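You operate a simulated robot arm through the tools that you are given. There is no shell and no other tool. Be economical: measure what you need, move in short steps, check, and stop when the job is done.

You are at the controls of a simulated robot arm. One attempt, no reset.

TASK
Swap the blue pad on the yellow plate for the black one.
Fine: raise its edge by the pad lifter, blue pad to the middle deck, lifter down before the new pad; the drive stays off. The guards are shut and stay shut. Where these are worked on the way, their far stop is far enough and under half their travel is too little: pad lifter.
Where things are to end (x, y in the base frame): blue felt table pad within 6 cm of [-18, -74].

The check looks at the end state, three seconds after you hand in, the way a careful person would. Anything else that was tipped, shoved, dropped, spilled or broken makes it a failure.

THE ROBOT
A 7-joint arm with a two-finger parallel gripper on a trunk, on a base that drives. Base frame: it is fixed to the floor where the robot stands at the start and does not move with it; the origin is under the middle of the robot, x ahead of it, y to its left, z up. Lengths are in cm, angles in degrees, forces in N, time in s.
Its first joint turns from -115.0 to 115.0 degrees. Places, roughly: middle deck of the table cart [0, -90, 50]; pad lifter [60, 0, 100]. Payload 3.91 kg.
The TCP is the grasp point between the finger pads, 3 cm short of the fingertips. In the tool frame z runs along the fingers and y along their closing line. The gripper opens to 11 cm. The fingers are 2 cm wide and 1 cm thick; the gripper's body (4.8 by 11.2 cm) begins 5.5 cm behind the TCP.
Orientation is that of the tool frame in the base frame, as a unit quaternion [x, y, z, w]. With the fingers straight down and closing along the base's y, the tool's x points along the base's -x, its y along +y and its z along -z.

THE INTERFACE
- The arm moves only by the tool arm_command. Its argument "increments" is a list of rows, each a list of 3 entries, a list of its own where there are three numbers: the shift along the tool's x, y, z in units of 400 mm (1.0 is 400 mm), then the turn, a rotation vector about the tool's x, y, z in units of 45 degrees (1.0 is 45 degrees), then the gripper command, from -1 (fully open) to 1 (shut), values between in proportion. In form: [[[tx, ty, tz], [rx, ry, rz], hand], ...]. A call has 1 to 8 rows; each row is the pose to reach, as a shift and turn from the pose commanded when the call began, along the tool's axes at that moment. A call with a number of a shift or a turn outside -1 to 1 is refused whole. A row lasts 0.2 s, in which the tool goes at most 5 cm and 8.6 degrees; a call with a longer step from one row to the next is refused whole, and so is a gripper value outside its range. Where a pose cannot be reached the arm comes as near as it can. A force on the tool above 50 N (or 10 N above the force at the start of the call, whichever is more), or a blocked arm, ends the call early, and 0.2 s more pass. The fingers move at their own pace (about 15.3 cm/s each) and stop on an object; they squeeze with about 31 N. The grip force told is the motor's: it shows also when the fingers shut on nothing. Time passes only in rows, and 0.2 s behind the last, so rows that repeat a pose let the fingers close. The reply holds the time, the measured pose of the TCP, the force on the tool along the base axes, the opening and the grip force, in the units named above and with some noise, with the torque about the TCP (base axes, N m) and any sound that the robot's microphone picked up.
- Cameras (640 x 400 px; columns grow to the right, rows downward): "scene" is now at [19.31, 12.89, 142.47]; the picture's right is [-0.82, -0.57, 0.00], its down [-0.26, 0.37, -0.89] and it looks along [0.51, -0.73, -0.46] (base axes); focal length 214 px, centre (320, 200). "wrist" rides on the gripper at [7.2, 1.7, -10.3] in the tool frame; the picture's right is [-0.23, 0.97, 0.00], its down [-0.76, -0.18, -0.62] and it looks along [-0.61, -0.14, 0.78] (tool axes); focal length 222 px, centre (320, 200). There is no depth. A picture from a camera that has moved, and an enlarged one, comes with that camera's place and axes in the base frame and with its lens.
- snapshot(camera): a new picture of that camera. No time passes.
- slide_trunk(by): slides the trunk up (or, below 0, down) by that many cm; the arm and the scene camera ride with it, the base frame stays. It gives what a move gives, with no picture.
- roll_base(legs): drives the robot by 1 to 6 legs, each [ahead, left, turn to the left] in cm, cm and degrees, along the robot's own axes; the way and the turn of a leg run together, so that a leg with both is an arc; at most 150 cm and 180 degrees a leg. The arm and the cameras ride along, it lands a little off, and it stops where it bumps. It gives what a move gives.
- aim_head(pan, tilt): turns the head with the scene camera to pan (to the left, within 80 degrees either way) and tilt (down, from -29 to 69), counted from straight ahead of the robot. It gives what a move gives.
- enlarge(camera, box): a new picture of the part [left, top, right, bottom] of that camera's present view, enlarged. No time passes.
- job_done(): hands the job in; it is judged then, once.

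Go step by step. Nothing tells you exact positions but the pictures and the camera data: compare them with the known pose of the tool, close in by small moves and look again before you grip or let go. The budget is 120 turns and 98 pictures, counting those below and the enlarged ones. Unless the task says otherwise, let go and move clear before handing in, and close with one line.

The tools are called after "Request:" as name(argument=value, ...) on one line, values as JSON. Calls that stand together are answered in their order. arm_command: Moves the arm, as the interface text tells. Its arguments: {"type":"object","properties":{"increments":{"type":"array","items":{"type":"array"}}},"required":["increments"]} The other tools are called the same way: slide_trunk (by) slides the trunk up or down; roll_base (legs) drives the base; aim_head (pan, tilt) turns the head that bears the scene camera; snapshot (camera) takes a picture; enlarge (camera, box) takes an enlarged picture of a part of a camera's view; job_done () hands the job in.

At the start:

```text
clock: 0.0
tcp_pos: [59.26, -30.54, 134.04]
ee_rot: [-0.001, 1.0, 0.0, 0.0]
ft_force: [-1.2, -0.4, -0.5]
moment: [-0.01, -0.01, 0.01]
gripper_width: 11.0
finger_force: 0.1
trunk travel left (down, up): [-75.0, 24.0]
robot x, y, heading: [0.09, 0.13, 0.3]
head pan, tilt: [-54.9, 27.1]
```

scene: 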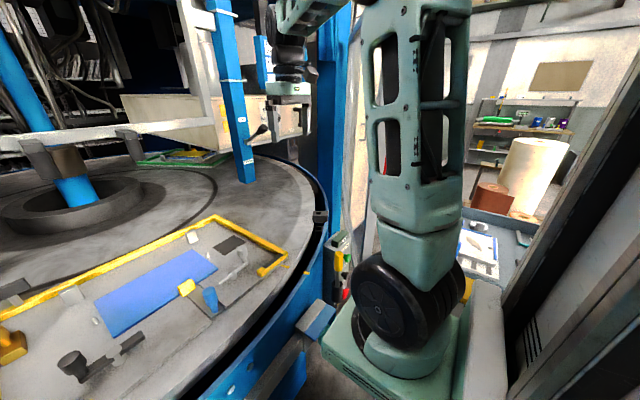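
wrist: 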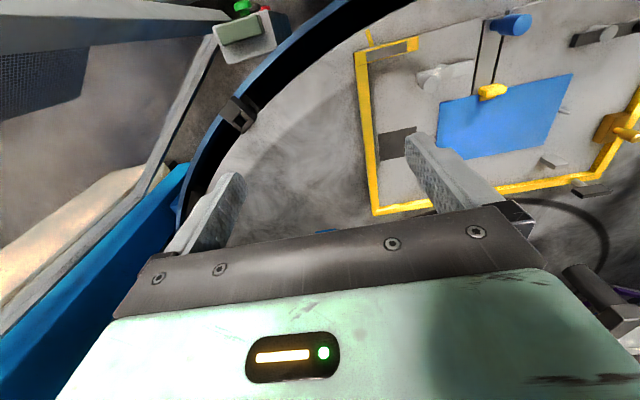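

I see a turntable with a yellow-framed plate and a blue pad on it, a small blue-handled lifter beside the pad, and a cart at the right rear. I'll look around before moving.

Request:
enlarge(camera="wrist", box=[340, 0, 640, 220])

Request:
enlarge(camera="scene", box=[0, 200, 320, 400])

Request:
aim_head(pan=0, tilt=40)

Request:
snapshot(camera="scene")

Request:
aim_head(pan=-80, tilt=40)

Request:
snapshot(camera="scene")

```text
1.82 times, centred on (490, 110) of wrist
camera zoom: at [52.0, -28.87, 144.41], right [0.23, 0.97, 0.0], down [0.76, -0.18, 0.62], along [0.61, -0.14, -0.78], focal length 404 px, centre (11, 364)
```

zoom: 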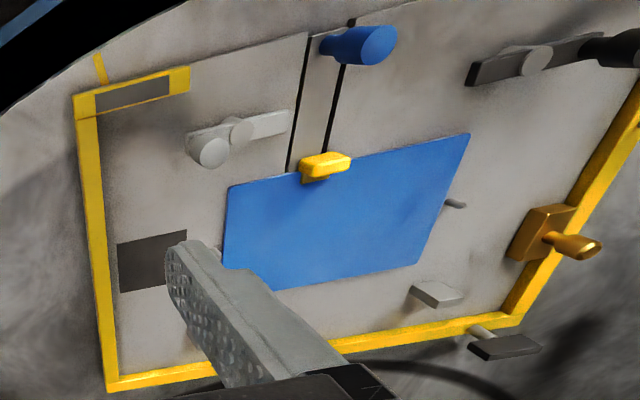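

```text
2.00 times, centred on (160, 300) of scene
camera zoom: at [19.31, 12.89, 142.47], right [-0.82, -0.57, 0.0], down [-0.26, 0.37, -0.89], along [0.51, -0.73, -0.46], focal length 429 px, centre (640, 0)
```

zoom: 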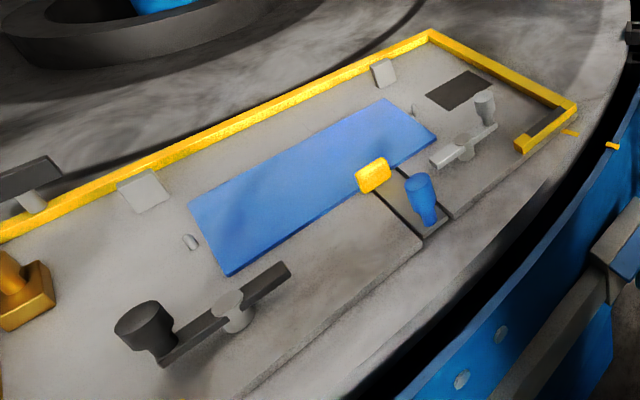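

```text
clock: 1.2
tcp_pos: [59.18, -30.6, 134.16]
ee_rot: [0.0, 1.0, 0.0, 0.0]
ft_force: [0.5, 0.8, -0.6]
moment: [-0.02, -0.02, -0.03]
gripper_width: 11.0
finger_force: 0.1
trunk travel left (down, up): [-75.0, 24.0]
robot x, y, heading: [-0.07, 0.21, 0.3]
head pan, tilt: [0.0, 40.0]
```

```text
93 pictures are left
camera scene: at [22.55, 20.37, 140.48], right [0.0, -1.0, 0.0], down [-0.64, 0.0, -0.77], along [0.77, 0.0, -0.64], focal length 214 px, centre (320, 200)
```

scene: 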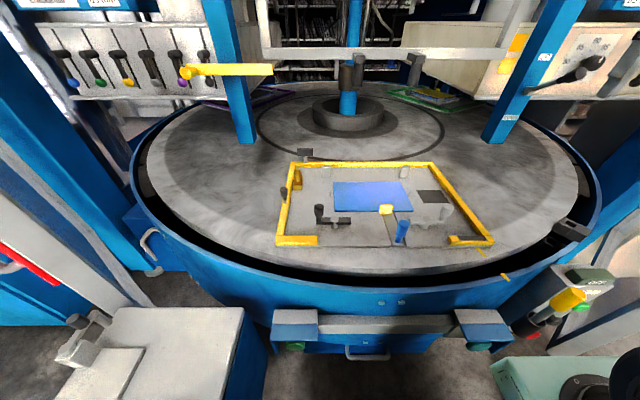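

```text
clock: 2.8
tcp_pos: [59.18, -30.63, 134.12]
ee_rot: [0.0, 1.0, 0.0, 0.0]
ft_force: [0.4, 0.0, -0.2]
moment: [0.01, 0.0, -0.02]
gripper_width: 11.02
finger_force: 0.0
trunk travel left (down, up): [-75.0, 24.0]
robot x, y, heading: [-0.13, -0.32, -0.0]
head pan, tilt: [-80.0, 40.0]
```

```text
92 pictures are left
camera scene: at [15.53, 12.0, 140.47], right [-0.98, -0.17, 0.0], down [-0.11, 0.63, -0.77], along [0.13, -0.75, -0.64], focal length 214 px, centre (320, 200)
```

scene: 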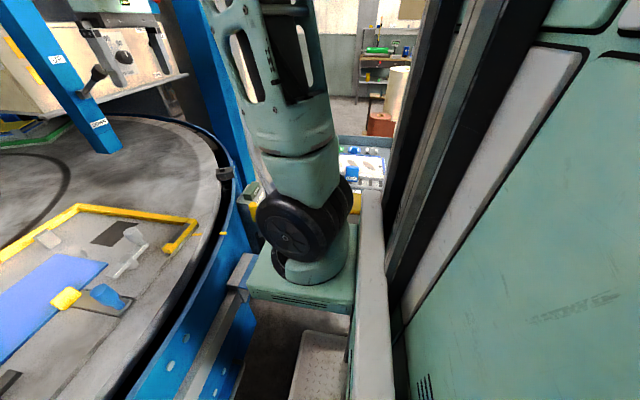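

The plate sits in front around x 75, y 0, and the cart is to the right, behind the arm. I'll zoom in from the front, then look at the cart.

Request:
aim_head(pan=-10, tilt=40)

Request:
enlarge(camera="scene", box=[220, 140, 460, 290])

Request:
aim_head(pan=-80, tilt=30)

Request:
enlarge(camera="scene", box=[300, 60, 460, 160])

```text
clock: 4.2
tcp_pos: [59.27, -30.58, 134.05]
ee_rot: [0.0, 1.0, 0.0, 0.0]
ft_force: [0.0, -0.7, -0.9]
moment: [0.03, -0.01, 0.02]
gripper_width: 10.97
finger_force: 0.0
trunk travel left (down, up): [-75.0, 24.0]
robot x, y, heading: [-0.09, -0.22, -0.0]
head pan, tilt: [-10.0, 40.0]
```

```text
2.67 times, centred on (340, 215) of scene
camera zoom: at [22.42, 18.89, 140.47], right [-0.17, -0.98, 0.0], down [-0.63, 0.11, -0.77], along [0.75, -0.13, -0.64], focal length 572 px, centre (267, 160)
```

zoom: 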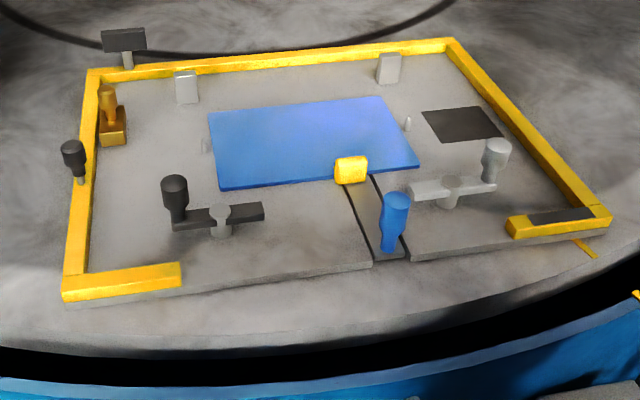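

```text
clock: 5.6
tcp_pos: [59.22, -30.67, 134.07]
ee_rot: [0.0, 1.0, 0.0, 0.0]
ft_force: [-0.4, 0.2, -0.4]
moment: [-0.01, 0.03, 0.01]
gripper_width: 11.01
finger_force: 0.1
trunk travel left (down, up): [-75.0, 24.0]
robot x, y, heading: [-0.09, 0.4, -0.2]
head pan, tilt: [-80.0, 30.0]
```

```text
4.00 times, centred on (380, 110) of scene
camera zoom: at [15.62, 11.47, 142.01], right [-0.98, -0.17, 0.0], down [-0.09, 0.49, -0.87], along [0.15, -0.85, -0.5], focal length 858 px, centre (80, 560)
```

zoom: 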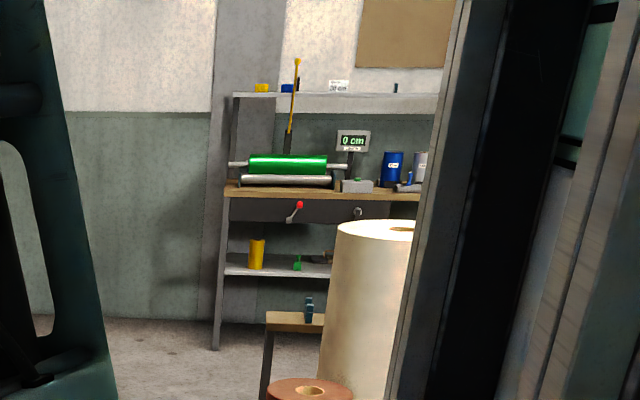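

Comparing both cameras, the plate top works out at z≈97, the lifter handle at about (59, 0, 97–103), and the pad at about 15×23.5 cm centred on (76.5, 4.5). Now I'll check the surroundings and the cart.

Request:
aim_head(pan=-80, tilt=60)

Request:
snapshot(camera="scene")

Request:
aim_head(pan=80, tilt=35)

Request:
snapshot(camera="scene")

Request:
aim_head(pan=-35, tilt=10)

Request:
snapshot(camera="scene")

```text
clock: 6.5
tcp_pos: [59.13, -30.65, 134.14]
ee_rot: [0.001, 1.0, -0.001, 0.0]
ft_force: [-0.8, 0.1, 0.4]
moment: [-0.01, 0.0, 0.0]
gripper_width: 11.01
finger_force: 0.1
trunk travel left (down, up): [-75.0, 24.0]
robot x, y, heading: [0.19, 0.37, -0.1]
head pan, tilt: [-80.0, 60.0]
```

```text
89 pictures are left
camera scene: at [15.2, 13.8, 137.81], right [-0.98, -0.17, 0.0], down [-0.15, 0.85, -0.5], along [0.09, -0.49, -0.87], focal length 214 px, centre (320, 200)
```

scene: 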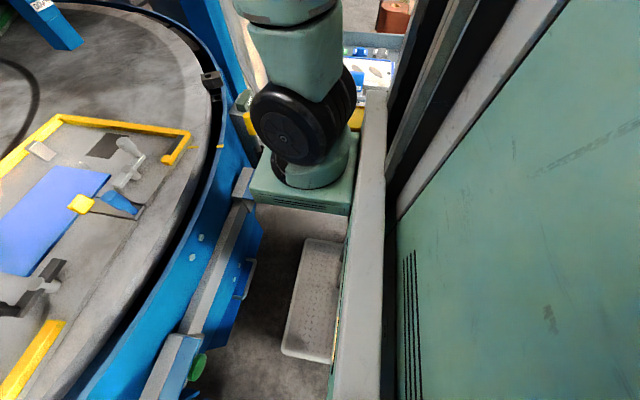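

```text
clock: 9.0
tcp_pos: [59.11, -30.62, 134.01]
ee_rot: [0.0, 1.0, 0.0, 0.0]
ft_force: [-0.3, 0.1, 0.2]
moment: [0.0, -0.01, -0.04]
gripper_width: 10.98
finger_force: 0.0
trunk travel left (down, up): [-75.0, 24.0]
robot x, y, heading: [-0.02, 0.17, -0.1]
head pan, tilt: [80.0, 35.0]
```

```text
88 pictures are left
camera scene: at [15.58, 29.05, 141.23], right [0.98, -0.17, 0.0], down [-0.1, -0.56, -0.82], along [0.14, 0.81, -0.57], focal length 214 px, centre (320, 200)
```

scene: 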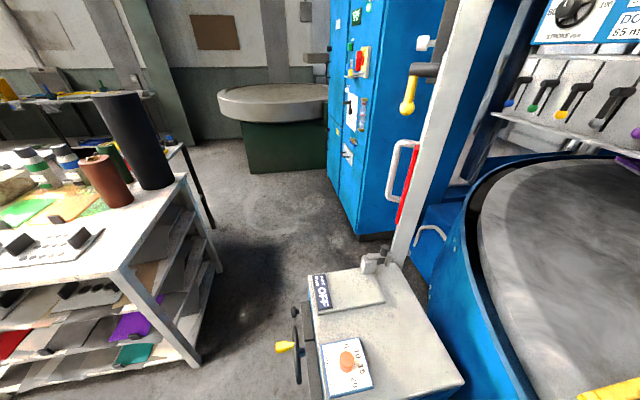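

```text
clock: 10.9
tcp_pos: [59.19, -30.67, 134.03]
ee_rot: [0.0, 1.0, 0.0, 0.0]
ft_force: [-1.2, -1.1, 0.1]
moment: [0.01, 0.0, -0.01]
gripper_width: 11.01
finger_force: 0.0
trunk travel left (down, up): [-75.0, 24.0]
robot x, y, heading: [-0.2, 0.14, -0.3]
head pan, tilt: [-35.0, 10.0]
```

```text
87 pictures are left
camera scene: at [21.67, 15.04, 145.24], right [-0.57, -0.82, 0.0], down [-0.14, 0.1, -0.98], along [0.81, -0.56, -0.17], focal length 214 px, centre (320, 200)
```

scene: 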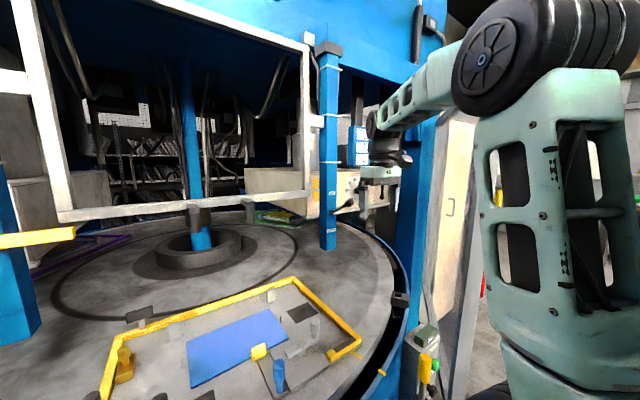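

The cart to my right is hidden behind the arm, so I'll swing the gripper toward it, retracted and high, and use the wrist camera.

Request:
arm_command(increments=[[[0.08, 0, 0], [0, 0, 0.125], -1], [[0.16, 0, 0], [0, 0, 0.25], -1], [[0.24, -0.05, 0], [0, 0, 0.375], -1], [[0.32, -0.12, 0], [0, 0, 0.5], -1], [[0.4, -0.2, 0], [0, 0, 0.625], -1], [[0.48, -0.29, 0], [0, 0, 0.75], -1], [[0.55, -0.39, 0], [0, 0, 0.875], -1], [[0.6, -0.5, 0], [0, 0, 1], -1]])

Request:
snapshot(camera="wrist")

```text
clock: 12.7
tcp_pos: [35.21, -50.5, 133.74]
ee_rot: [0.383, 0.924, 0.0, 0.0]
ft_force: [0.3, 0.6, -0.2]
moment: [-0.04, -0.01, 0.01]
gripper_width: 11.01
finger_force: 0.1
trunk travel left (down, up): [-75.0, 24.0]
robot x, y, heading: [0.02, -0.14, 0.1]
head pan, tilt: [-35.0, 10.0]
```

```text
86 pictures are left
camera wrist: at [31.29, -44.02, 144.13], right [0.85, 0.53, 0.0], down [0.41, -0.66, 0.62], along [0.33, -0.53, -0.78], focal length 222 px, centre (320, 200)
```

wrist: 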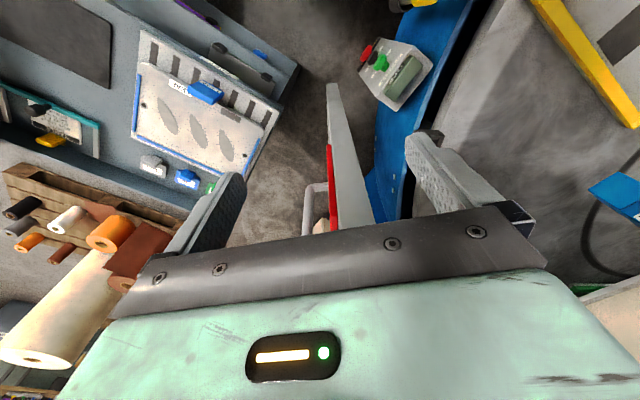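

The cart's top is on the left with a dark mat. I'll continue further over it.

Request:
arm_command(increments=[[[0.044, -0.088, 0], [0, 0, 0.125], -1], [[0.088, -0.177, 0], [0, 0, 0.25], -1], [[0.132, -0.265, 0], [0, 0, 0.375], -1], [[0.177, -0.354, 0], [0, 0, 0.5], -1], [[0.22, -0.442, 0], [0, 0, 0.625], -1], [[0.265, -0.53, 0], [0, 0, 0.75], -1], [[0.309, -0.619, 0], [0, 0, 0.875], -1], [[0.353, -0.707, 0], [0, 0, 1], -1]])

Request:
snapshot(camera="wrist")

```text
clock: 14.5
tcp_pos: [5.21, -60.29, 134.03]
ee_rot: [0.708, 0.706, 0.0, 0.0]
ft_force: [1.1, 0.9, -0.2]
moment: [-0.01, 0.03, -0.02]
gripper_width: 10.98
finger_force: 0.0
trunk travel left (down, up): [-75.0, 24.0]
robot x, y, heading: [-0.37, -0.25, 0.0]
head pan, tilt: [-35.0, 10.0]
```

```text
85 pictures are left
camera wrist: at [6.99, -53.07, 144.36], right [0.97, -0.23, 0.0], down [-0.18, -0.76, 0.62], along [-0.14, -0.61, -0.78], focal length 222 px, centre (320, 200)
```

wrist: 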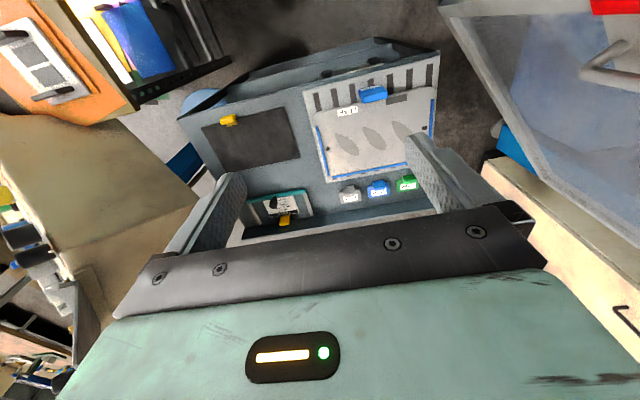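

Request:
enlarge(camera="wrist", box=[150, 20, 470, 250])

Request:
aim_head(pan=-80, tilt=50)

Request:
snapshot(camera="scene")

```text
1.74 times, centred on (310, 135) of wrist
camera zoom: at [6.99, -53.07, 144.36], right [0.97, -0.23, 0.0], down [-0.18, -0.76, 0.62], along [-0.14, -0.61, -0.78], focal length 386 px, centre (337, 313)
```

zoom: 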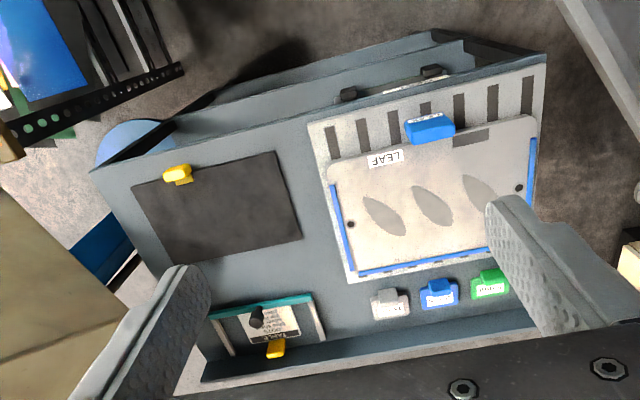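

```text
clock: 15.7
tcp_pos: [5.23, -60.44, 133.98]
ee_rot: [0.707, 0.707, 0.0, 0.0]
ft_force: [0.5, 0.3, 0.2]
moment: [0.0, -0.02, -0.03]
gripper_width: 11.0
finger_force: 0.0
trunk travel left (down, up): [-75.0, 24.0]
robot x, y, heading: [-0.12, 0.15, 0.0]
head pan, tilt: [-80.0, 50.0]
```

```text
83 pictures are left
camera scene: at [15.39, 12.78, 139.06], right [-0.98, -0.17, 0.0], down [-0.13, 0.75, -0.64], along [0.11, -0.63, -0.77], focal length 214 px, centre (320, 200)
```

scene: 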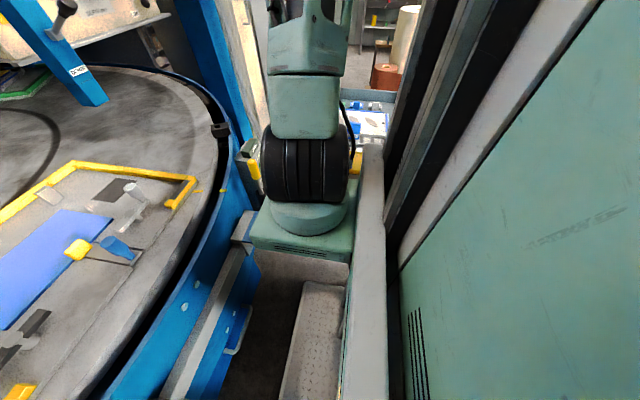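

The black pad lies on the cart's top deck (z≈84) at about (-17.5, -74), with a yellow tab on its near edge. The middle deck is underneath, so I'll tilt the tool up and lower the trunk to see into it.

Request:
arm_command(increments=[[[0, 0, 0], [0, -0.167, 0], -1], [[0, 0, 0], [0, -0.334, 0], -1], [[0, 0, 0], [0, -0.5, 0], -1], [[0, 0, 0], [0, -0.667, 0], -1], [[0, 0, 0], [0, -0.83, 0], -1], [[0, 0, 0], [0, -1, 0], -1]])

Request:
slide_trunk(by=-38)

Request:
snapshot(camera="wrist")

```text
clock: 17.1
tcp_pos: [5.14, -60.53, 134.06]
ee_rot: [0.653, 0.653, -0.271, 0.271]
ft_force: [0.0, -0.6, -0.5]
moment: [0.0, -0.02, -0.01]
gripper_width: 11.0
finger_force: 0.1
trunk travel left (down, up): [-75.0, 24.0]
robot x, y, heading: [-0.12, 0.17, 0.3]
head pan, tilt: [-80.0, 50.0]
```

```text
clock: 20.7
tcp_pos: [5.31, -60.53, 96.09]
ee_rot: [0.653, 0.653, -0.271, 0.27]
ft_force: [-0.1, -0.2, 0.4]
moment: [-0.02, -0.02, 0.01]
gripper_width: 10.99
finger_force: 0.1
trunk travel left (down, up): [-37.0, 62.0]
robot x, y, heading: [-0.37, 0.11, 0.0]
head pan, tilt: [-80.0, 50.0]
```

```text
82 pictures are left
camera wrist: at [6.96, -48.08, 98.3], right [0.97, -0.16, 0.16], down [-0.18, -0.1, 0.98], along [-0.14, -0.98, -0.12], focal length 222 px, centre (320, 200)
```

wrist: 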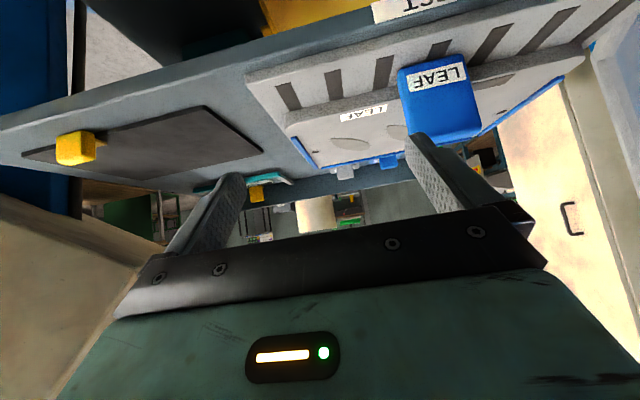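

Request:
arm_command(increments=[[[0.07, 0, -0.07], [0, 0, 0], -1], [[0.14, 0, -0.14], [0, 0, 0], -1]])

Request:
slide_trunk(by=-30)

Request:
snapshot(camera="wrist")

```text
clock: 21.3
tcp_pos: [7.06, -54.12, 95.08]
ee_rot: [0.644, 0.668, -0.265, 0.262]
ft_force: [0.1, -0.3, 0.7]
moment: [0.0, -0.02, 0.01]
gripper_width: 10.98
finger_force: 0.1
trunk travel left (down, up): [-37.0, 62.0]
robot x, y, heading: [-0.07, -0.09, -0.0]
head pan, tilt: [-80.0, 50.0]
```

```text
clock: 24.3
tcp_pos: [7.61, -53.97, 66.38]
ee_rot: [0.635, 0.671, -0.27, 0.271]
ft_force: [-0.2, -0.1, 0.2]
moment: [0.0, -0.01, 0.02]
gripper_width: 11.02
finger_force: 0.1
trunk travel left (down, up): [-7.0, 92.0]
robot x, y, heading: [-0.1, 0.35, -0.0]
head pan, tilt: [-80.0, 50.0]
```

```text
81 pictures are left
camera wrist: at [8.69, -41.37, 68.44], right [0.98, -0.11, 0.14], down [-0.15, -0.1, 0.98], along [-0.1, -0.99, -0.12], focal length 222 px, centre (320, 200)
```

wrist: 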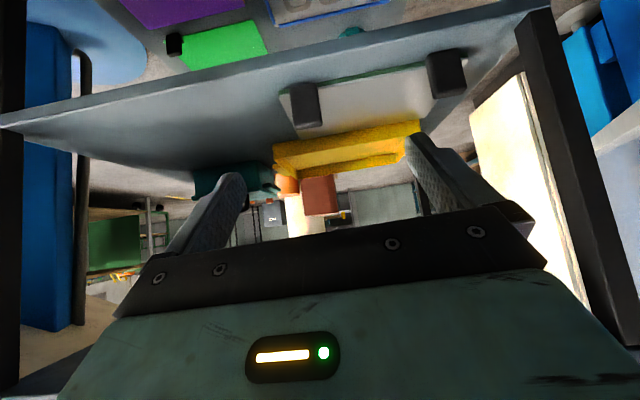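

The middle deck at z=50 is flat and has no lip, and the target area (x −30..−6) is clear. I'll go back up and over to the lifter for a close look.

Request:
slide_trunk(by=68)

Request:
arm_command(increments=[[[-0.04, 0, 0.04], [0, 0.17, 0], -1], [[-0.08, 0, 0.08], [0, 0.34, 0], -1], [[-0.1, 0, 0.1], [0, 0.5, 0], -1], [[-0.1, 0, 0.1], [0, 0.67, 0], -1], [[-0.1, 0, 0.1], [0, 0.83, 0], -1], [[-0.1, 0, 0.1], [0, 1, 0], -1], [[-0.1, 0, 0.1], [0, 1, 0], -1]])

```text
refused: 68 is not a number from -40 to 40
```

```text
clock: 25.9
tcp_pos: [4.97, -58.71, 65.96]
ee_rot: [0.707, 0.707, 0.001, 0.0]
ft_force: [0.2, 0.1, -0.4]
moment: [0.0, -0.02, 0.0]
gripper_width: 10.99
finger_force: 0.1
trunk travel left (down, up): [-7.0, 92.0]
robot x, y, heading: [-0.07, -0.05, 0.2]
head pan, tilt: [-80.0, 50.0]
```

Request:
arm_command(increments=[[[0.06, 0, 0], [0, 0, 0], -1], [[0.12, 0, 0], [0, 0, 0], -1]])

Request:
slide_trunk(by=38)

Request:
slide_trunk(by=30)

Request:
arm_command(increments=[[[-0.02, 0.1, 0], [0, 0, -0.125], -1], [[-0.03, 0.2, 0], [0, 0, -0.25], -1], [[-0.02, 0.3, 0], [0, 0, -0.375], -1], [[0, 0.4, 0], [0, 0, -0.5], -1], [[0.05, 0.5, 0], [0, 0, -0.625], -1], [[0.1, 0.6, 0], [0, 0, -0.75], -1], [[0.16, 0.7, 0], [0, 0, -0.875], -1], [[0.24, 0.8, 0], [0, 0, -1], -1]])

```text
clock: 26.5
tcp_pos: [5.15, -53.78, 66.11]
ee_rot: [0.707, 0.707, 0.0, 0.0]
ft_force: [-0.2, 0.3, -0.7]
moment: [0.02, -0.02, 0.04]
gripper_width: 11.0
finger_force: 0.1
trunk travel left (down, up): [-7.0, 92.0]
robot x, y, heading: [0.05, -0.05, -0.1]
head pan, tilt: [-80.0, 50.0]
```

```text
clock: 30.2
tcp_pos: [5.23, -53.92, 104.0]
ee_rot: [0.707, 0.708, 0.0, 0.0]
ft_force: [0.5, 0.0, -0.1]
moment: [0.01, -0.02, 0.03]
gripper_width: 11.01
finger_force: 0.0
trunk travel left (down, up): [-45.0, 54.0]
robot x, y, heading: [-0.06, -0.22, 0.1]
head pan, tilt: [-80.0, 50.0]
```

```text
clock: 33.2
tcp_pos: [5.11, -53.94, 134.06]
ee_rot: [0.707, 0.707, 0.0, -0.001]
ft_force: [0.3, -0.3, -0.4]
moment: [-0.02, 0.03, -0.02]
gripper_width: 10.98
finger_force: 0.1
trunk travel left (down, up): [-75.0, 24.0]
robot x, y, heading: [-0.16, -0.36, -0.2]
head pan, tilt: [-80.0, 50.0]
```

```text
refused: row 8 steps farther than a row can; nothing moved
```

Request:
arm_command(increments=[[[-0.02, 0.1, 0], [0, 0, -0.125], -1], [[-0.03, 0.2, 0], [0, 0, -0.25], -1], [[-0.02, 0.3, 0], [0, 0, -0.375], -1], [[0, 0.4, 0], [0, 0, -0.5], -1], [[0.05, 0.5, 0], [0, 0, -0.625], -1], [[0.1, 0.6, 0], [0, 0, -0.75], -1], [[0.16, 0.69, 0], [0, 0, -0.875], -1], [[0.23, 0.77, 0], [0, 0, -1], -1]])

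```text
clock: 35.0
tcp_pos: [35.95, -44.9, 133.91]
ee_rot: [0.383, 0.924, 0.001, 0.0]
ft_force: [-0.4, 0.2, -1.4]
moment: [0.02, -0.04, 0.0]
gripper_width: 11.03
finger_force: 0.1
trunk travel left (down, up): [-75.0, 24.0]
robot x, y, heading: [0.14, -0.12, -0.2]
head pan, tilt: [-80.0, 50.0]
```

Request:
arm_command(increments=[[[0.042, 0.104, 0], [0, 0, -0.125], -1], [[0.084, 0.208, 0], [0, 0, -0.25], -1], [[0.126, 0.312, 0], [0, 0, -0.375], -1], [[0.168, 0.416, 0], [0, 0, -0.5], -1], [[0.21, 0.52, 0], [0, 0, -0.625], -1], [[0.252, 0.624, 0], [0, 0, -0.75], -1], [[0.294, 0.727, 0], [0, 0, -0.875], -1], [[0.335, 0.83, 0], [0, 0, -1], -1]])

Request:
arm_command(increments=[[[0, 0.08, 0.05], [0, 0, 0], -1], [[0, 0.16, 0.1], [0, 0, 0], -1], [[0, 0.25, 0.15], [0, 0, 0], -1], [[0, 0.3, 0.22], [0, 0, 0], -1], [[0, 0.3, 0.25], [0, 0, 0], -1]])

Request:
snapshot(camera="wrist")

Request:
aim_head(pan=-25, tilt=40)

Request:
snapshot(camera="scene")

```text
clock: 36.8
tcp_pos: [49.95, -11.44, 134.25]
ee_rot: [0.0, 1.0, 0.0, 0.0]
ft_force: [-0.7, 0.1, 0.1]
moment: [-0.02, -0.03, 0.02]
gripper_width: 11.0
finger_force: 0.1
trunk travel left (down, up): [-75.0, 24.0]
robot x, y, heading: [-0.37, 0.17, -0.0]
head pan, tilt: [-80.0, 50.0]
```

```text
clock: 38.0
tcp_pos: [50.28, 0.19, 123.98]
ee_rot: [0.0, 1.0, 0.0, 0.0]
ft_force: [-0.1, -0.1, 0.9]
moment: [0.0, -0.02, -0.02]
gripper_width: 10.99
finger_force: 0.0
trunk travel left (down, up): [-75.0, 24.0]
robot x, y, heading: [-0.33, 0.09, -0.0]
head pan, tilt: [-80.0, 50.0]
```

```text
80 pictures are left
camera wrist: at [42.94, 1.88, 134.49], right [0.23, 0.97, 0.0], down [0.76, -0.18, 0.62], along [0.61, -0.14, -0.78], focal length 222 px, centre (320, 200)
```

wrist: 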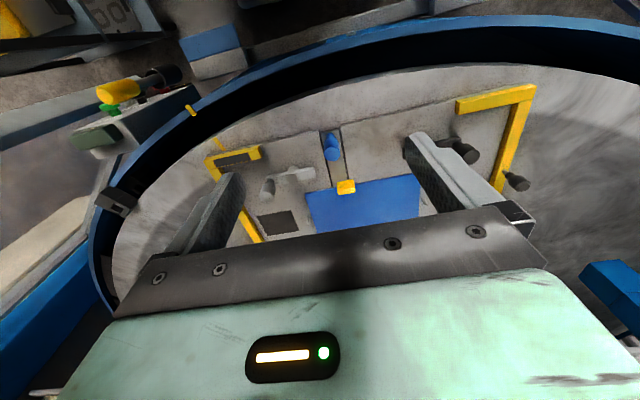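

```text
clock: 39.2
tcp_pos: [50.15, 0.04, 124.21]
ee_rot: [-0.001, 1.0, 0.0, 0.0]
ft_force: [-0.2, 0.8, -0.6]
moment: [0.0, 0.03, 0.0]
gripper_width: 10.99
finger_force: 0.0
trunk travel left (down, up): [-75.0, 24.0]
robot x, y, heading: [0.19, 0.23, 0.4]
head pan, tilt: [-25.0, 40.0]
```

```text
79 pictures are left
camera scene: at [21.75, 16.78, 140.47], right [-0.42, -0.91, 0.0], down [-0.58, 0.27, -0.77], along [0.69, -0.32, -0.64], focal length 214 px, centre (320, 200)
```

scene: 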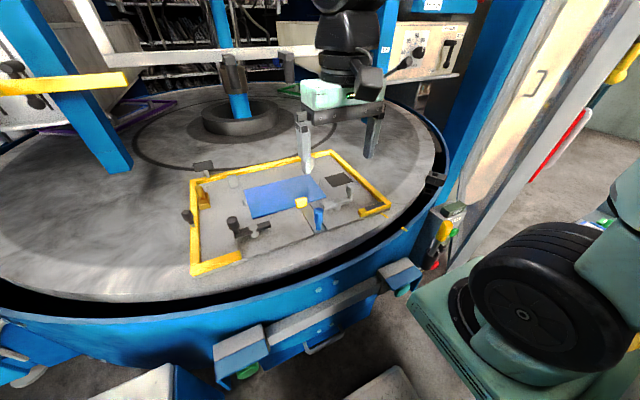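

Request:
enlarge(camera="wrist", box=[240, 110, 440, 235])

Request:
enlarge(camera="scene", box=[220, 150, 400, 262])

```text
3.20 times, centred on (340, 172) of wrist
camera zoom: at [42.95, 1.86, 134.53], right [0.23, 0.97, 0.0], down [0.76, -0.18, 0.62], along [0.61, -0.14, -0.78], focal length 711 px, centre (256, 288)
```

zoom: 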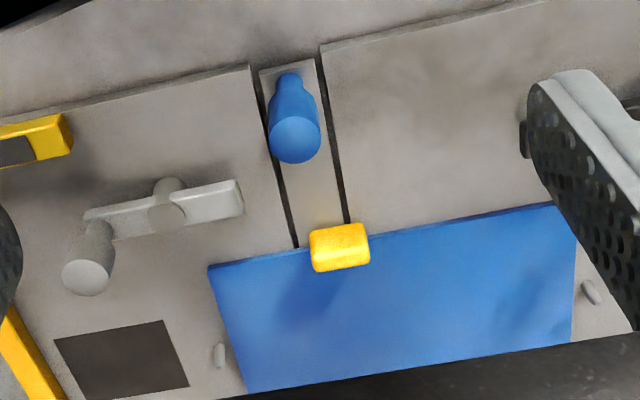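

```text
3.56 times, centred on (310, 206) of scene
camera zoom: at [21.75, 16.78, 140.47], right [-0.42, -0.91, 0.0], down [-0.58, 0.27, -0.77], along [0.69, -0.32, -0.64], focal length 763 px, centre (356, 179)
```

zoom: 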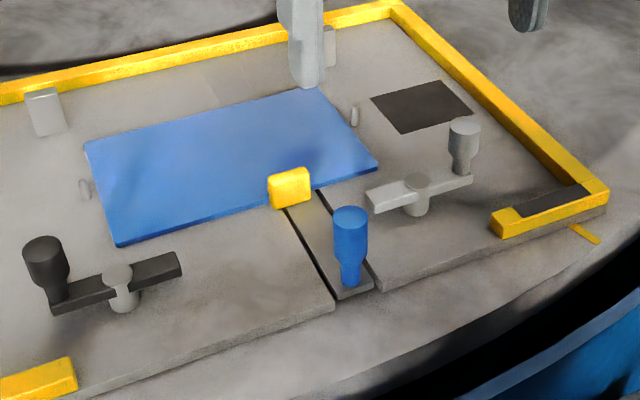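

The lifter is a bar in a slot running under the pad, with an upright blue knob at (59, 0). I'll come down over the knob with the fingers straddling it in y.

Request:
arm_command(increments=[[[-0.08, 0, 0.08], [0, 0, 0], -1], [[-0.15, 0, 0.16], [0, 0, 0], -1], [[-0.22, 0, 0.24], [0, 0, 0], -1], [[-0.22, 0, 0.33], [0, 0, 0], -1], [[-0.22, 0, 0.38], [0, 0, 0], -1]])

Request:
enlarge(camera="scene", box=[240, 110, 440, 250])

Request:
snapshot(camera="wrist")

```text
clock: 40.4
tcp_pos: [58.73, 0.36, 108.92]
ee_rot: [0.0, 1.0, 0.0, 0.0]
ft_force: [-0.2, 0.3, -0.1]
moment: [-0.04, -0.01, 0.0]
gripper_width: 11.02
finger_force: 0.0
trunk travel left (down, up): [-75.0, 24.0]
robot x, y, heading: [-0.11, -0.08, -0.1]
head pan, tilt: [-25.0, 40.0]
```

```text
2.86 times, centred on (340, 180) of scene
camera zoom: at [21.73, 16.78, 140.48], right [-0.42, -0.91, 0.0], down [-0.58, 0.27, -0.77], along [0.69, -0.32, -0.64], focal length 613 px, centre (263, 257)
```

zoom: 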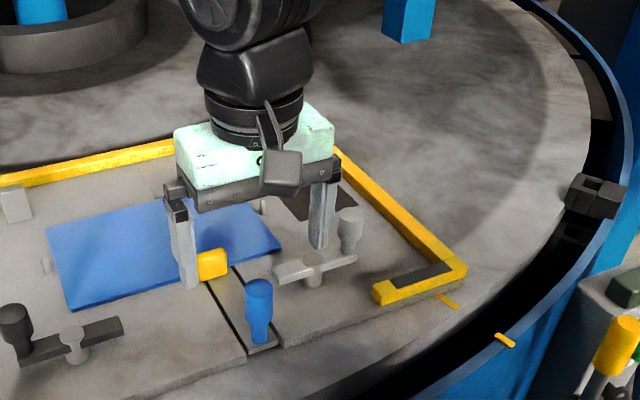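

```text
75 pictures are left
camera wrist: at [51.52, 2.16, 119.3], right [0.23, 0.97, 0.0], down [0.76, -0.18, 0.62], along [0.61, -0.14, -0.78], focal length 222 px, centre (320, 200)
```

wrist: 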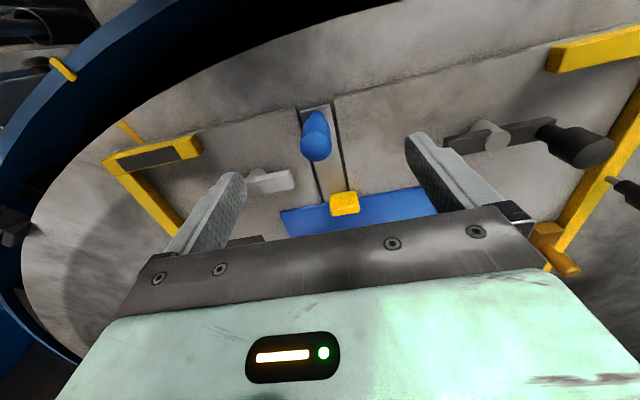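

Request:
arm_command(increments=[[[-0.01, -0.005, 0.08], [0, 0, 0], -1], [[-0.01, -0.005, 0.15], [0, 0, 0], -1], [[-0.01, -0.005, 0.2], [0, 0, 0], -1]])

Request:
enlarge(camera="scene", box=[240, 130, 440, 270])

Request:
snapshot(camera="wrist")

```text
clock: 41.2
tcp_pos: [59.11, 0.24, 100.81]
ee_rot: [0.0, 1.0, 0.0, 0.0]
ft_force: [-0.3, -0.2, 0.4]
moment: [0.01, -0.01, -0.03]
gripper_width: 10.97
finger_force: 0.1
trunk travel left (down, up): [-75.0, 24.0]
robot x, y, heading: [0.09, -0.08, 0.4]
head pan, tilt: [-25.0, 40.0]
```

```text
2.86 times, centred on (340, 200) of scene
camera zoom: at [21.73, 16.78, 140.48], right [-0.42, -0.91, 0.0], down [-0.58, 0.27, -0.77], along [0.69, -0.32, -0.64], focal length 613 px, centre (263, 200)
```

zoom: 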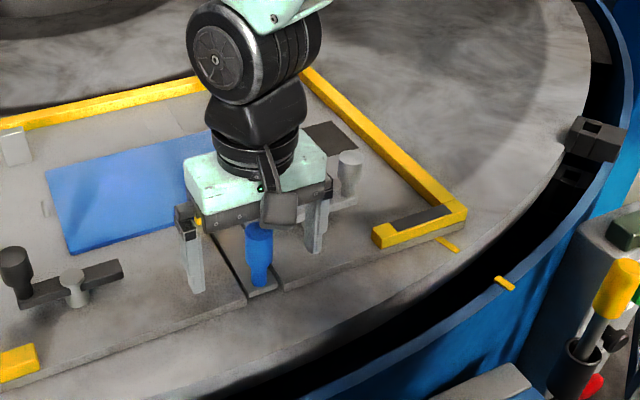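

```text
73 pictures are left
camera wrist: at [51.97, 1.93, 111.12], right [0.23, 0.97, 0.0], down [0.76, -0.18, 0.62], along [0.61, -0.14, -0.78], focal length 222 px, centre (320, 200)
```

wrist: 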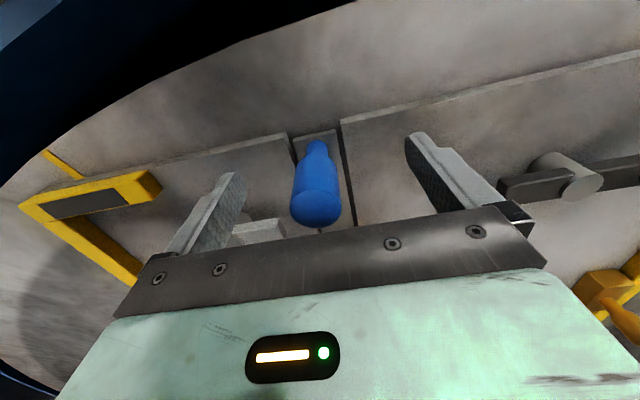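

The knob is between the fingers, so I'll close on it.

Request:
arm_command(increments=[[[0, 0, 0], [0, 0, 0], 0], [[0, 0, 0], [0, 0, 0], 0.5], [[0, 0, 0], [0, 0, 0], 1], [[0, 0, 0], [0, 0, 0], 1], [[0, 0, 0], [0, 0, 0], 1]])

Request:
snapshot(camera="wrist")

```text
clock: 42.4
tcp_pos: [59.22, 0.08, 100.75]
ee_rot: [0.002, 1.0, 0.0, -0.001]
ft_force: [-0.1, -17.0, -1.8]
moment: [0.72, -0.14, -0.21]
gripper_width: 2.56
finger_force: 45.4
trunk travel left (down, up): [-75.0, 24.0]
robot x, y, heading: [0.08, -0.06, -0.1]
head pan, tilt: [-25.0, 40.0]
```

```text
72 pictures are left
camera wrist: at [52.0, 1.78, 111.13], right [0.23, 0.97, 0.0], down [0.76, -0.18, 0.62], along [0.61, -0.14, -0.78], focal length 222 px, centre (320, 200)
```

wrist: 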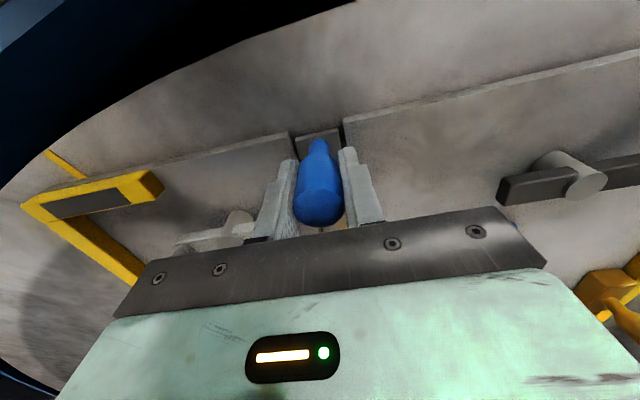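

Request:
arm_command(increments=[[[0, -0.008, 0], [0, 0, 0], 1], [[0, -0.008, -0.015], [0, 0, 0], 1], [[0, -0.008, -0.03], [0, 0, 0], 1], [[0, -0.008, -0.04], [0, 0, 0], 1]])

Request:
enlarge(camera="scene", box=[240, 150, 400, 262])

```text
clock: 43.4
tcp_pos: [59.26, 0.0, 102.41]
ee_rot: [0.0, 1.0, 0.001, -0.002]
ft_force: [-6.6, 7.8, -36.0]
moment: [0.73, 0.02, -0.01]
gripper_width: 2.58
finger_force: 45.0
trunk travel left (down, up): [-75.0, 24.0]
robot x, y, heading: [-0.02, 0.26, -0.1]
head pan, tilt: [-25.0, 40.0]
```

```text
3.57 times, centred on (320, 206) of scene
camera zoom: at [21.84, 16.84, 140.45], right [-0.42, -0.91, 0.0], down [-0.58, 0.27, -0.77], along [0.69, -0.32, -0.64], focal length 766 px, centre (320, 179)
```

zoom: 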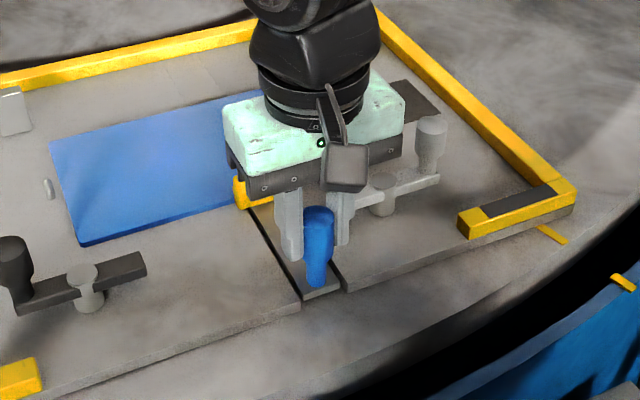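

Pulling up just slid along the knob. I'll try pressing down.

Request:
arm_command(increments=[[[0, 0.004, 0.04], [0, 0, 0], 1], [[0, 0.004, 0.055], [0, 0, 0], 1], [[0, 0.004, 0.07], [0, 0, 0], 1], [[0, 0.004, 0.08], [0, 0, 0], 1]])

Request:
enlarge(camera="scene", box=[240, 150, 400, 262])

```text
clock: 44.1
tcp_pos: [59.63, -0.0, 100.95]
ee_rot: [0.001, 1.0, 0.0, 0.006]
ft_force: [-9.9, -3.5, 34.0]
moment: [-0.83, 0.66, -0.03]
gripper_width: 2.55
finger_force: 45.7
trunk travel left (down, up): [-75.0, 24.0]
robot x, y, heading: [-0.01, -0.08, 0.2]
head pan, tilt: [-25.0, 40.0]
stopped in row 3: the force on the tool passed its limit (the readings are from after the stop); the commanded pose is now the measured one
```

```text
3.57 times, centred on (320, 206) of scene
camera zoom: at [21.59, 16.74, 140.52], right [-0.42, -0.91, 0.0], down [-0.58, 0.27, -0.77], along [0.69, -0.32, -0.64], focal length 766 px, centre (320, 179)
```

zoom: 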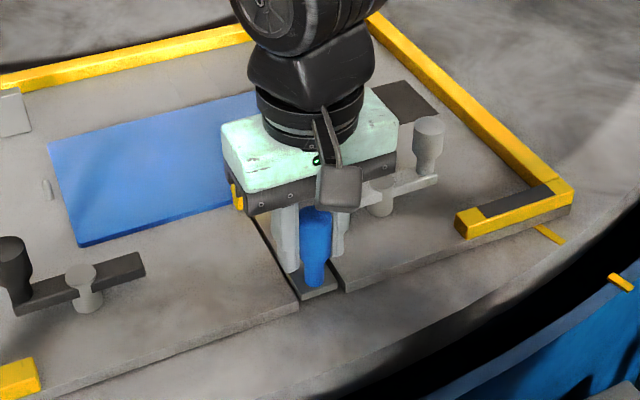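

Pressing down does nothing either. I'll try sliding it along the slot, toward the pad first.

Request:
arm_command(increments=[[[0, 0, -0.005], [0, 0, 0], 1], [[-0.02, 0, -0.005], [0, 0, 0], 1], [[-0.04, 0, -0.005], [0, 0, 0], 1]])

Request:
enlarge(camera="scene", box=[240, 150, 400, 262])

```text
clock: 44.9
tcp_pos: [61.62, 0.09, 100.86]
ee_rot: [0.001, 1.0, 0.001, 0.007]
ft_force: [-0.5, 0.4, -0.3]
moment: [-0.02, 0.01, 0.0]
gripper_width: 0.0
finger_force: 37.4
trunk travel left (down, up): [-75.0, 24.0]
robot x, y, heading: [0.23, -0.37, -0.0]
head pan, tilt: [-25.0, 40.0]
```

```text
3.57 times, centred on (320, 206) of scene
camera zoom: at [21.76, 16.76, 140.44], right [-0.42, -0.91, 0.0], down [-0.58, 0.27, -0.77], along [0.69, -0.32, -0.64], focal length 766 px, centre (320, 179)
```

zoom: 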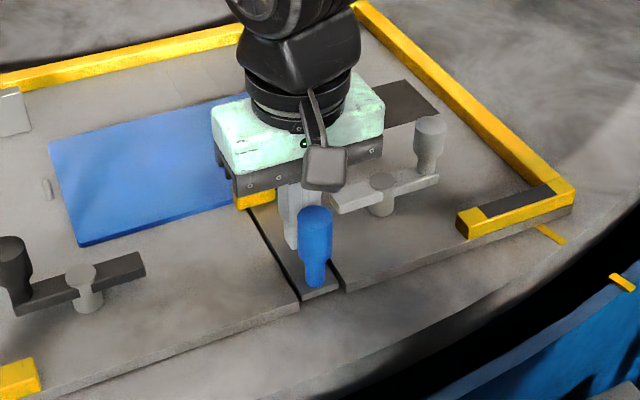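

It slipped off the knob, and now the closed fingers sit behind it. I'll pull it gently toward me.

Request:
arm_command(increments=[[[0.02, 0, 0], [0, 0, 0], 1], [[0.04, 0, 0], [0, 0, 0], 1], [[0.06, 0, 0], [0, 0, 0], 1], [[0.08, 0, 0], [0, 0, 0], 1]])

Request:
enlarge(camera="scene", box=[240, 150, 400, 262])

```text
clock: 45.6
tcp_pos: [60.39, -0.14, 101.11]
ee_rot: [0.002, 1.0, 0.005, 0.018]
ft_force: [10.7, -0.6, -3.3]
moment: [-0.07, -0.18, -0.01]
gripper_width: 0.0
finger_force: 38.0
trunk travel left (down, up): [-75.0, 24.0]
robot x, y, heading: [0.29, -0.1, 0.0]
head pan, tilt: [-25.0, 40.0]
stopped in row 3: the force on the tool passed its limit (the readings are from after the stop); the commanded pose is now the measured one
```

```text
3.57 times, centred on (320, 206) of scene
camera zoom: at [21.91, 16.74, 140.45], right [-0.42, -0.91, 0.0], down [-0.58, 0.27, -0.77], along [0.69, -0.32, -0.64], focal length 766 px, centre (320, 179)
```

zoom: 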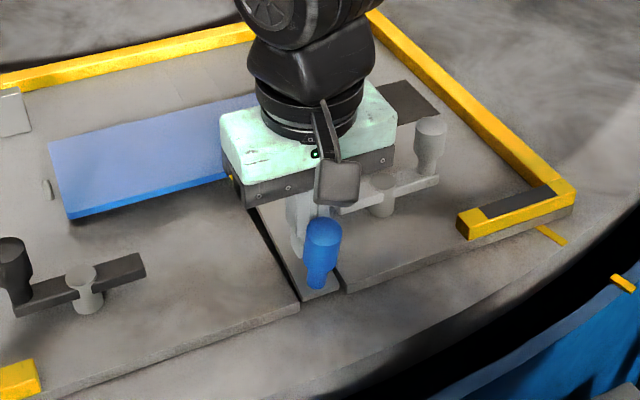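

It works. Pulling the knob toward me tilts the lever and the pad edge rises, so I'll continue in small steps.

Request:
arm_command(increments=[[[0.015, 0, 0], [0, 0, 0], 1], [[0.03, 0, 0.002], [0, 0, 0], 1], [[0.045, 0, 0.005], [0, 0, 0], 1], [[0.06, 0, 0.01], [0, 0, 0], 1], [[0.075, 0, 0.015], [0, 0, 0], 1], [[0.09, 0, 0.02], [0, 0, 0], 1]])

Request:
enlarge(camera="scene", box=[240, 150, 400, 262])

```text
clock: 46.1
tcp_pos: [60.36, 0.0, 101.27]
ee_rot: [0.005, 1.0, 0.006, 0.027]
ft_force: [11.8, -1.3, -3.1]
moment: [-0.08, -0.21, 0.02]
gripper_width: 0.0
finger_force: 37.6
trunk travel left (down, up): [-75.0, 24.0]
robot x, y, heading: [-0.37, -0.08, 0.1]
head pan, tilt: [-25.0, 40.0]
stopped in row 2: the force on the tool passed its limit (the readings are from after the stop); the commanded pose is now the measured one
```

```text
3.57 times, centred on (320, 206) of scene
camera zoom: at [21.97, 16.74, 140.47], right [-0.42, -0.91, 0.0], down [-0.58, 0.27, -0.77], along [0.69, -0.32, -0.64], focal length 766 px, centre (320, 179)
```

zoom: 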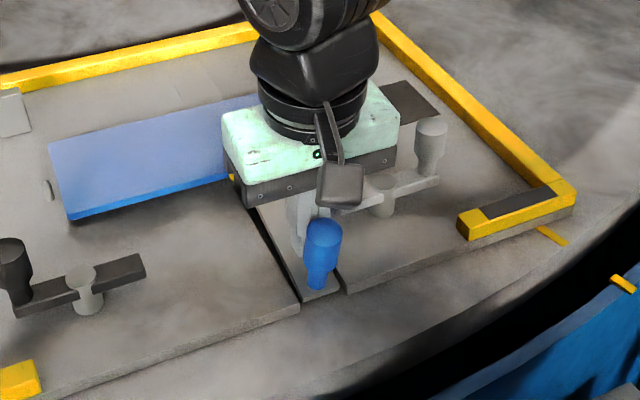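

Request:
arm_command(increments=[[[0.007, 0, 0], [0, 0, 0], 1], [[0.014, 0, 0], [0, 0, 0], 1], [[0.021, 0, 0.0], [0, 0, 0], 1], [[0.028, 0, 0.0], [0, 0, 0], 1], [[0.028, 0, 0.0], [0, 0, 0], 1]])

Request:
snapshot(camera="wrist")

```text
clock: 46.9
tcp_pos: [60.38, 0.1, 101.48]
ee_rot: [0.006, 0.999, 0.007, 0.037]
ft_force: [8.1, -0.9, 3.1]
moment: [0.01, -0.1, 0.01]
gripper_width: 0.0
finger_force: 37.8
trunk travel left (down, up): [-75.0, 24.0]
robot x, y, heading: [0.24, 0.3, 0.0]
head pan, tilt: [-25.0, 40.0]
stopped in row 3: the force on the tool passed its limit (the readings are from after the stop); the commanded pose is now the measured one
```

```text
66 pictures are left
camera wrist: at [52.38, 1.7, 111.32], right [0.24, 0.97, 0.03], down [0.71, -0.2, 0.67], along [0.66, -0.14, -0.74], focal length 222 px, centre (320, 200)
```

wrist: 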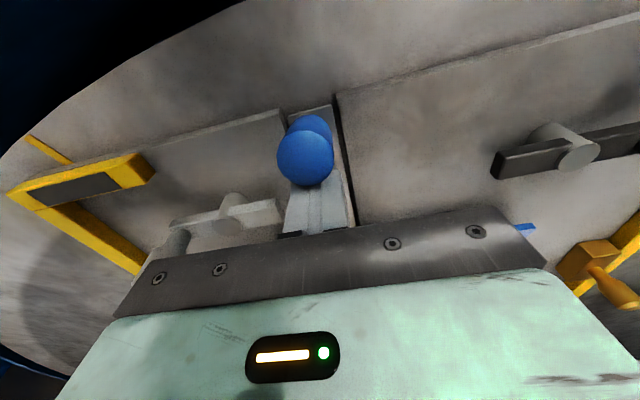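

The rising bar may be touching my fingertips, so I'll go 1 cm higher and pull again.

Request:
arm_command(increments=[[[-0.02, 0, 0], [0, 0, 0], 1], [[-0.02, 0, -0.03], [0, 0.05, 0], 1], [[0, 0, -0.03], [0, 0.08, 0], 1], [[0.015, 0, -0.03], [0, 0.08, 0], 1], [[0.03, 0, -0.03], [0, 0.08, 0], 1], [[0.045, 0, -0.03], [0, 0.08, 0], 1], [[0.06, 0, -0.03], [0, 0.08, 0], 1]])

Request:
enlarge(camera="scene", box=[240, 150, 400, 262])

```text
clock: 48.1
tcp_pos: [60.22, -0.05, 103.05]
ee_rot: [0.007, 1.0, 0.01, 0.017]
ft_force: [6.6, -0.8, 4.5]
moment: [-0.01, -0.15, -0.01]
gripper_width: 0.0
finger_force: 37.3
trunk travel left (down, up): [-75.0, 24.0]
robot x, y, heading: [0.24, 0.01, -0.1]
head pan, tilt: [-25.0, 40.0]
stopped in row 5: the force on the tool passed its limit (the readings are from after the stop); the commanded pose is now the measured one
```

```text
3.57 times, centred on (320, 206) of scene
camera zoom: at [22.05, 16.71, 140.48], right [-0.42, -0.91, 0.0], down [-0.58, 0.27, -0.77], along [0.69, -0.32, -0.64], focal length 766 px, centre (320, 179)
```

zoom: 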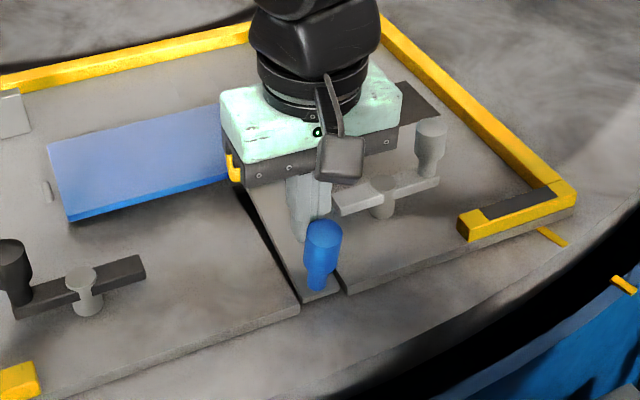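

It seems to be at its stop. I'll lift the tool clear and check that it stays up.

Request:
arm_command(increments=[[[-0.01, 0, -0.01], [0, 0, 0], 1], [[-0.02, 0, -0.08], [0, 0, 0], 1], [[0, 0, -0.18], [0, 0, 0], 1], [[0.1, 0, -0.28], [0, 0, 0], 0], [[0.2, 0, -0.36], [0, 0, 0], -1]])

Request:
enlarge(camera="scene", box=[240, 150, 400, 262])

Request:
enlarge(camera="wrist", box=[240, 110, 440, 235])

```text
refused: row 4 steps farther than a row can; nothing moved
```

```text
3.57 times, centred on (320, 206) of scene
camera zoom: at [22.05, 16.71, 140.48], right [-0.42, -0.91, 0.0], down [-0.58, 0.27, -0.77], along [0.69, -0.32, -0.64], focal length 766 px, centre (320, 179)
```

zoom: 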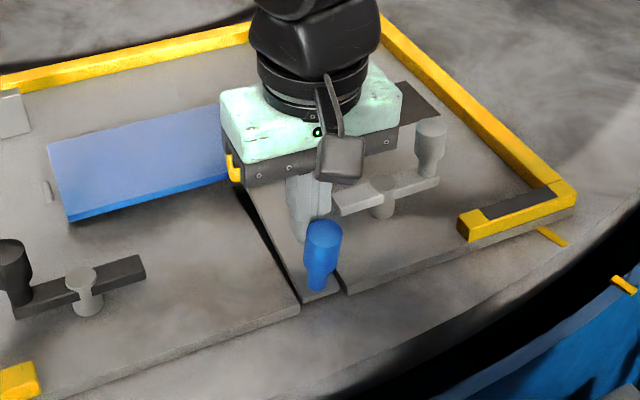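

```text
3.20 times, centred on (340, 172) of wrist
camera zoom: at [52.75, 1.65, 113.1], right [0.24, 0.97, 0.03], down [0.74, -0.2, 0.64], along [0.63, -0.13, -0.76], focal length 711 px, centre (256, 288)
```

zoom: 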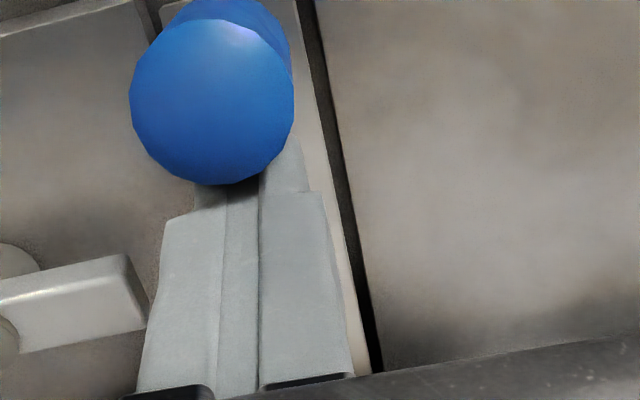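

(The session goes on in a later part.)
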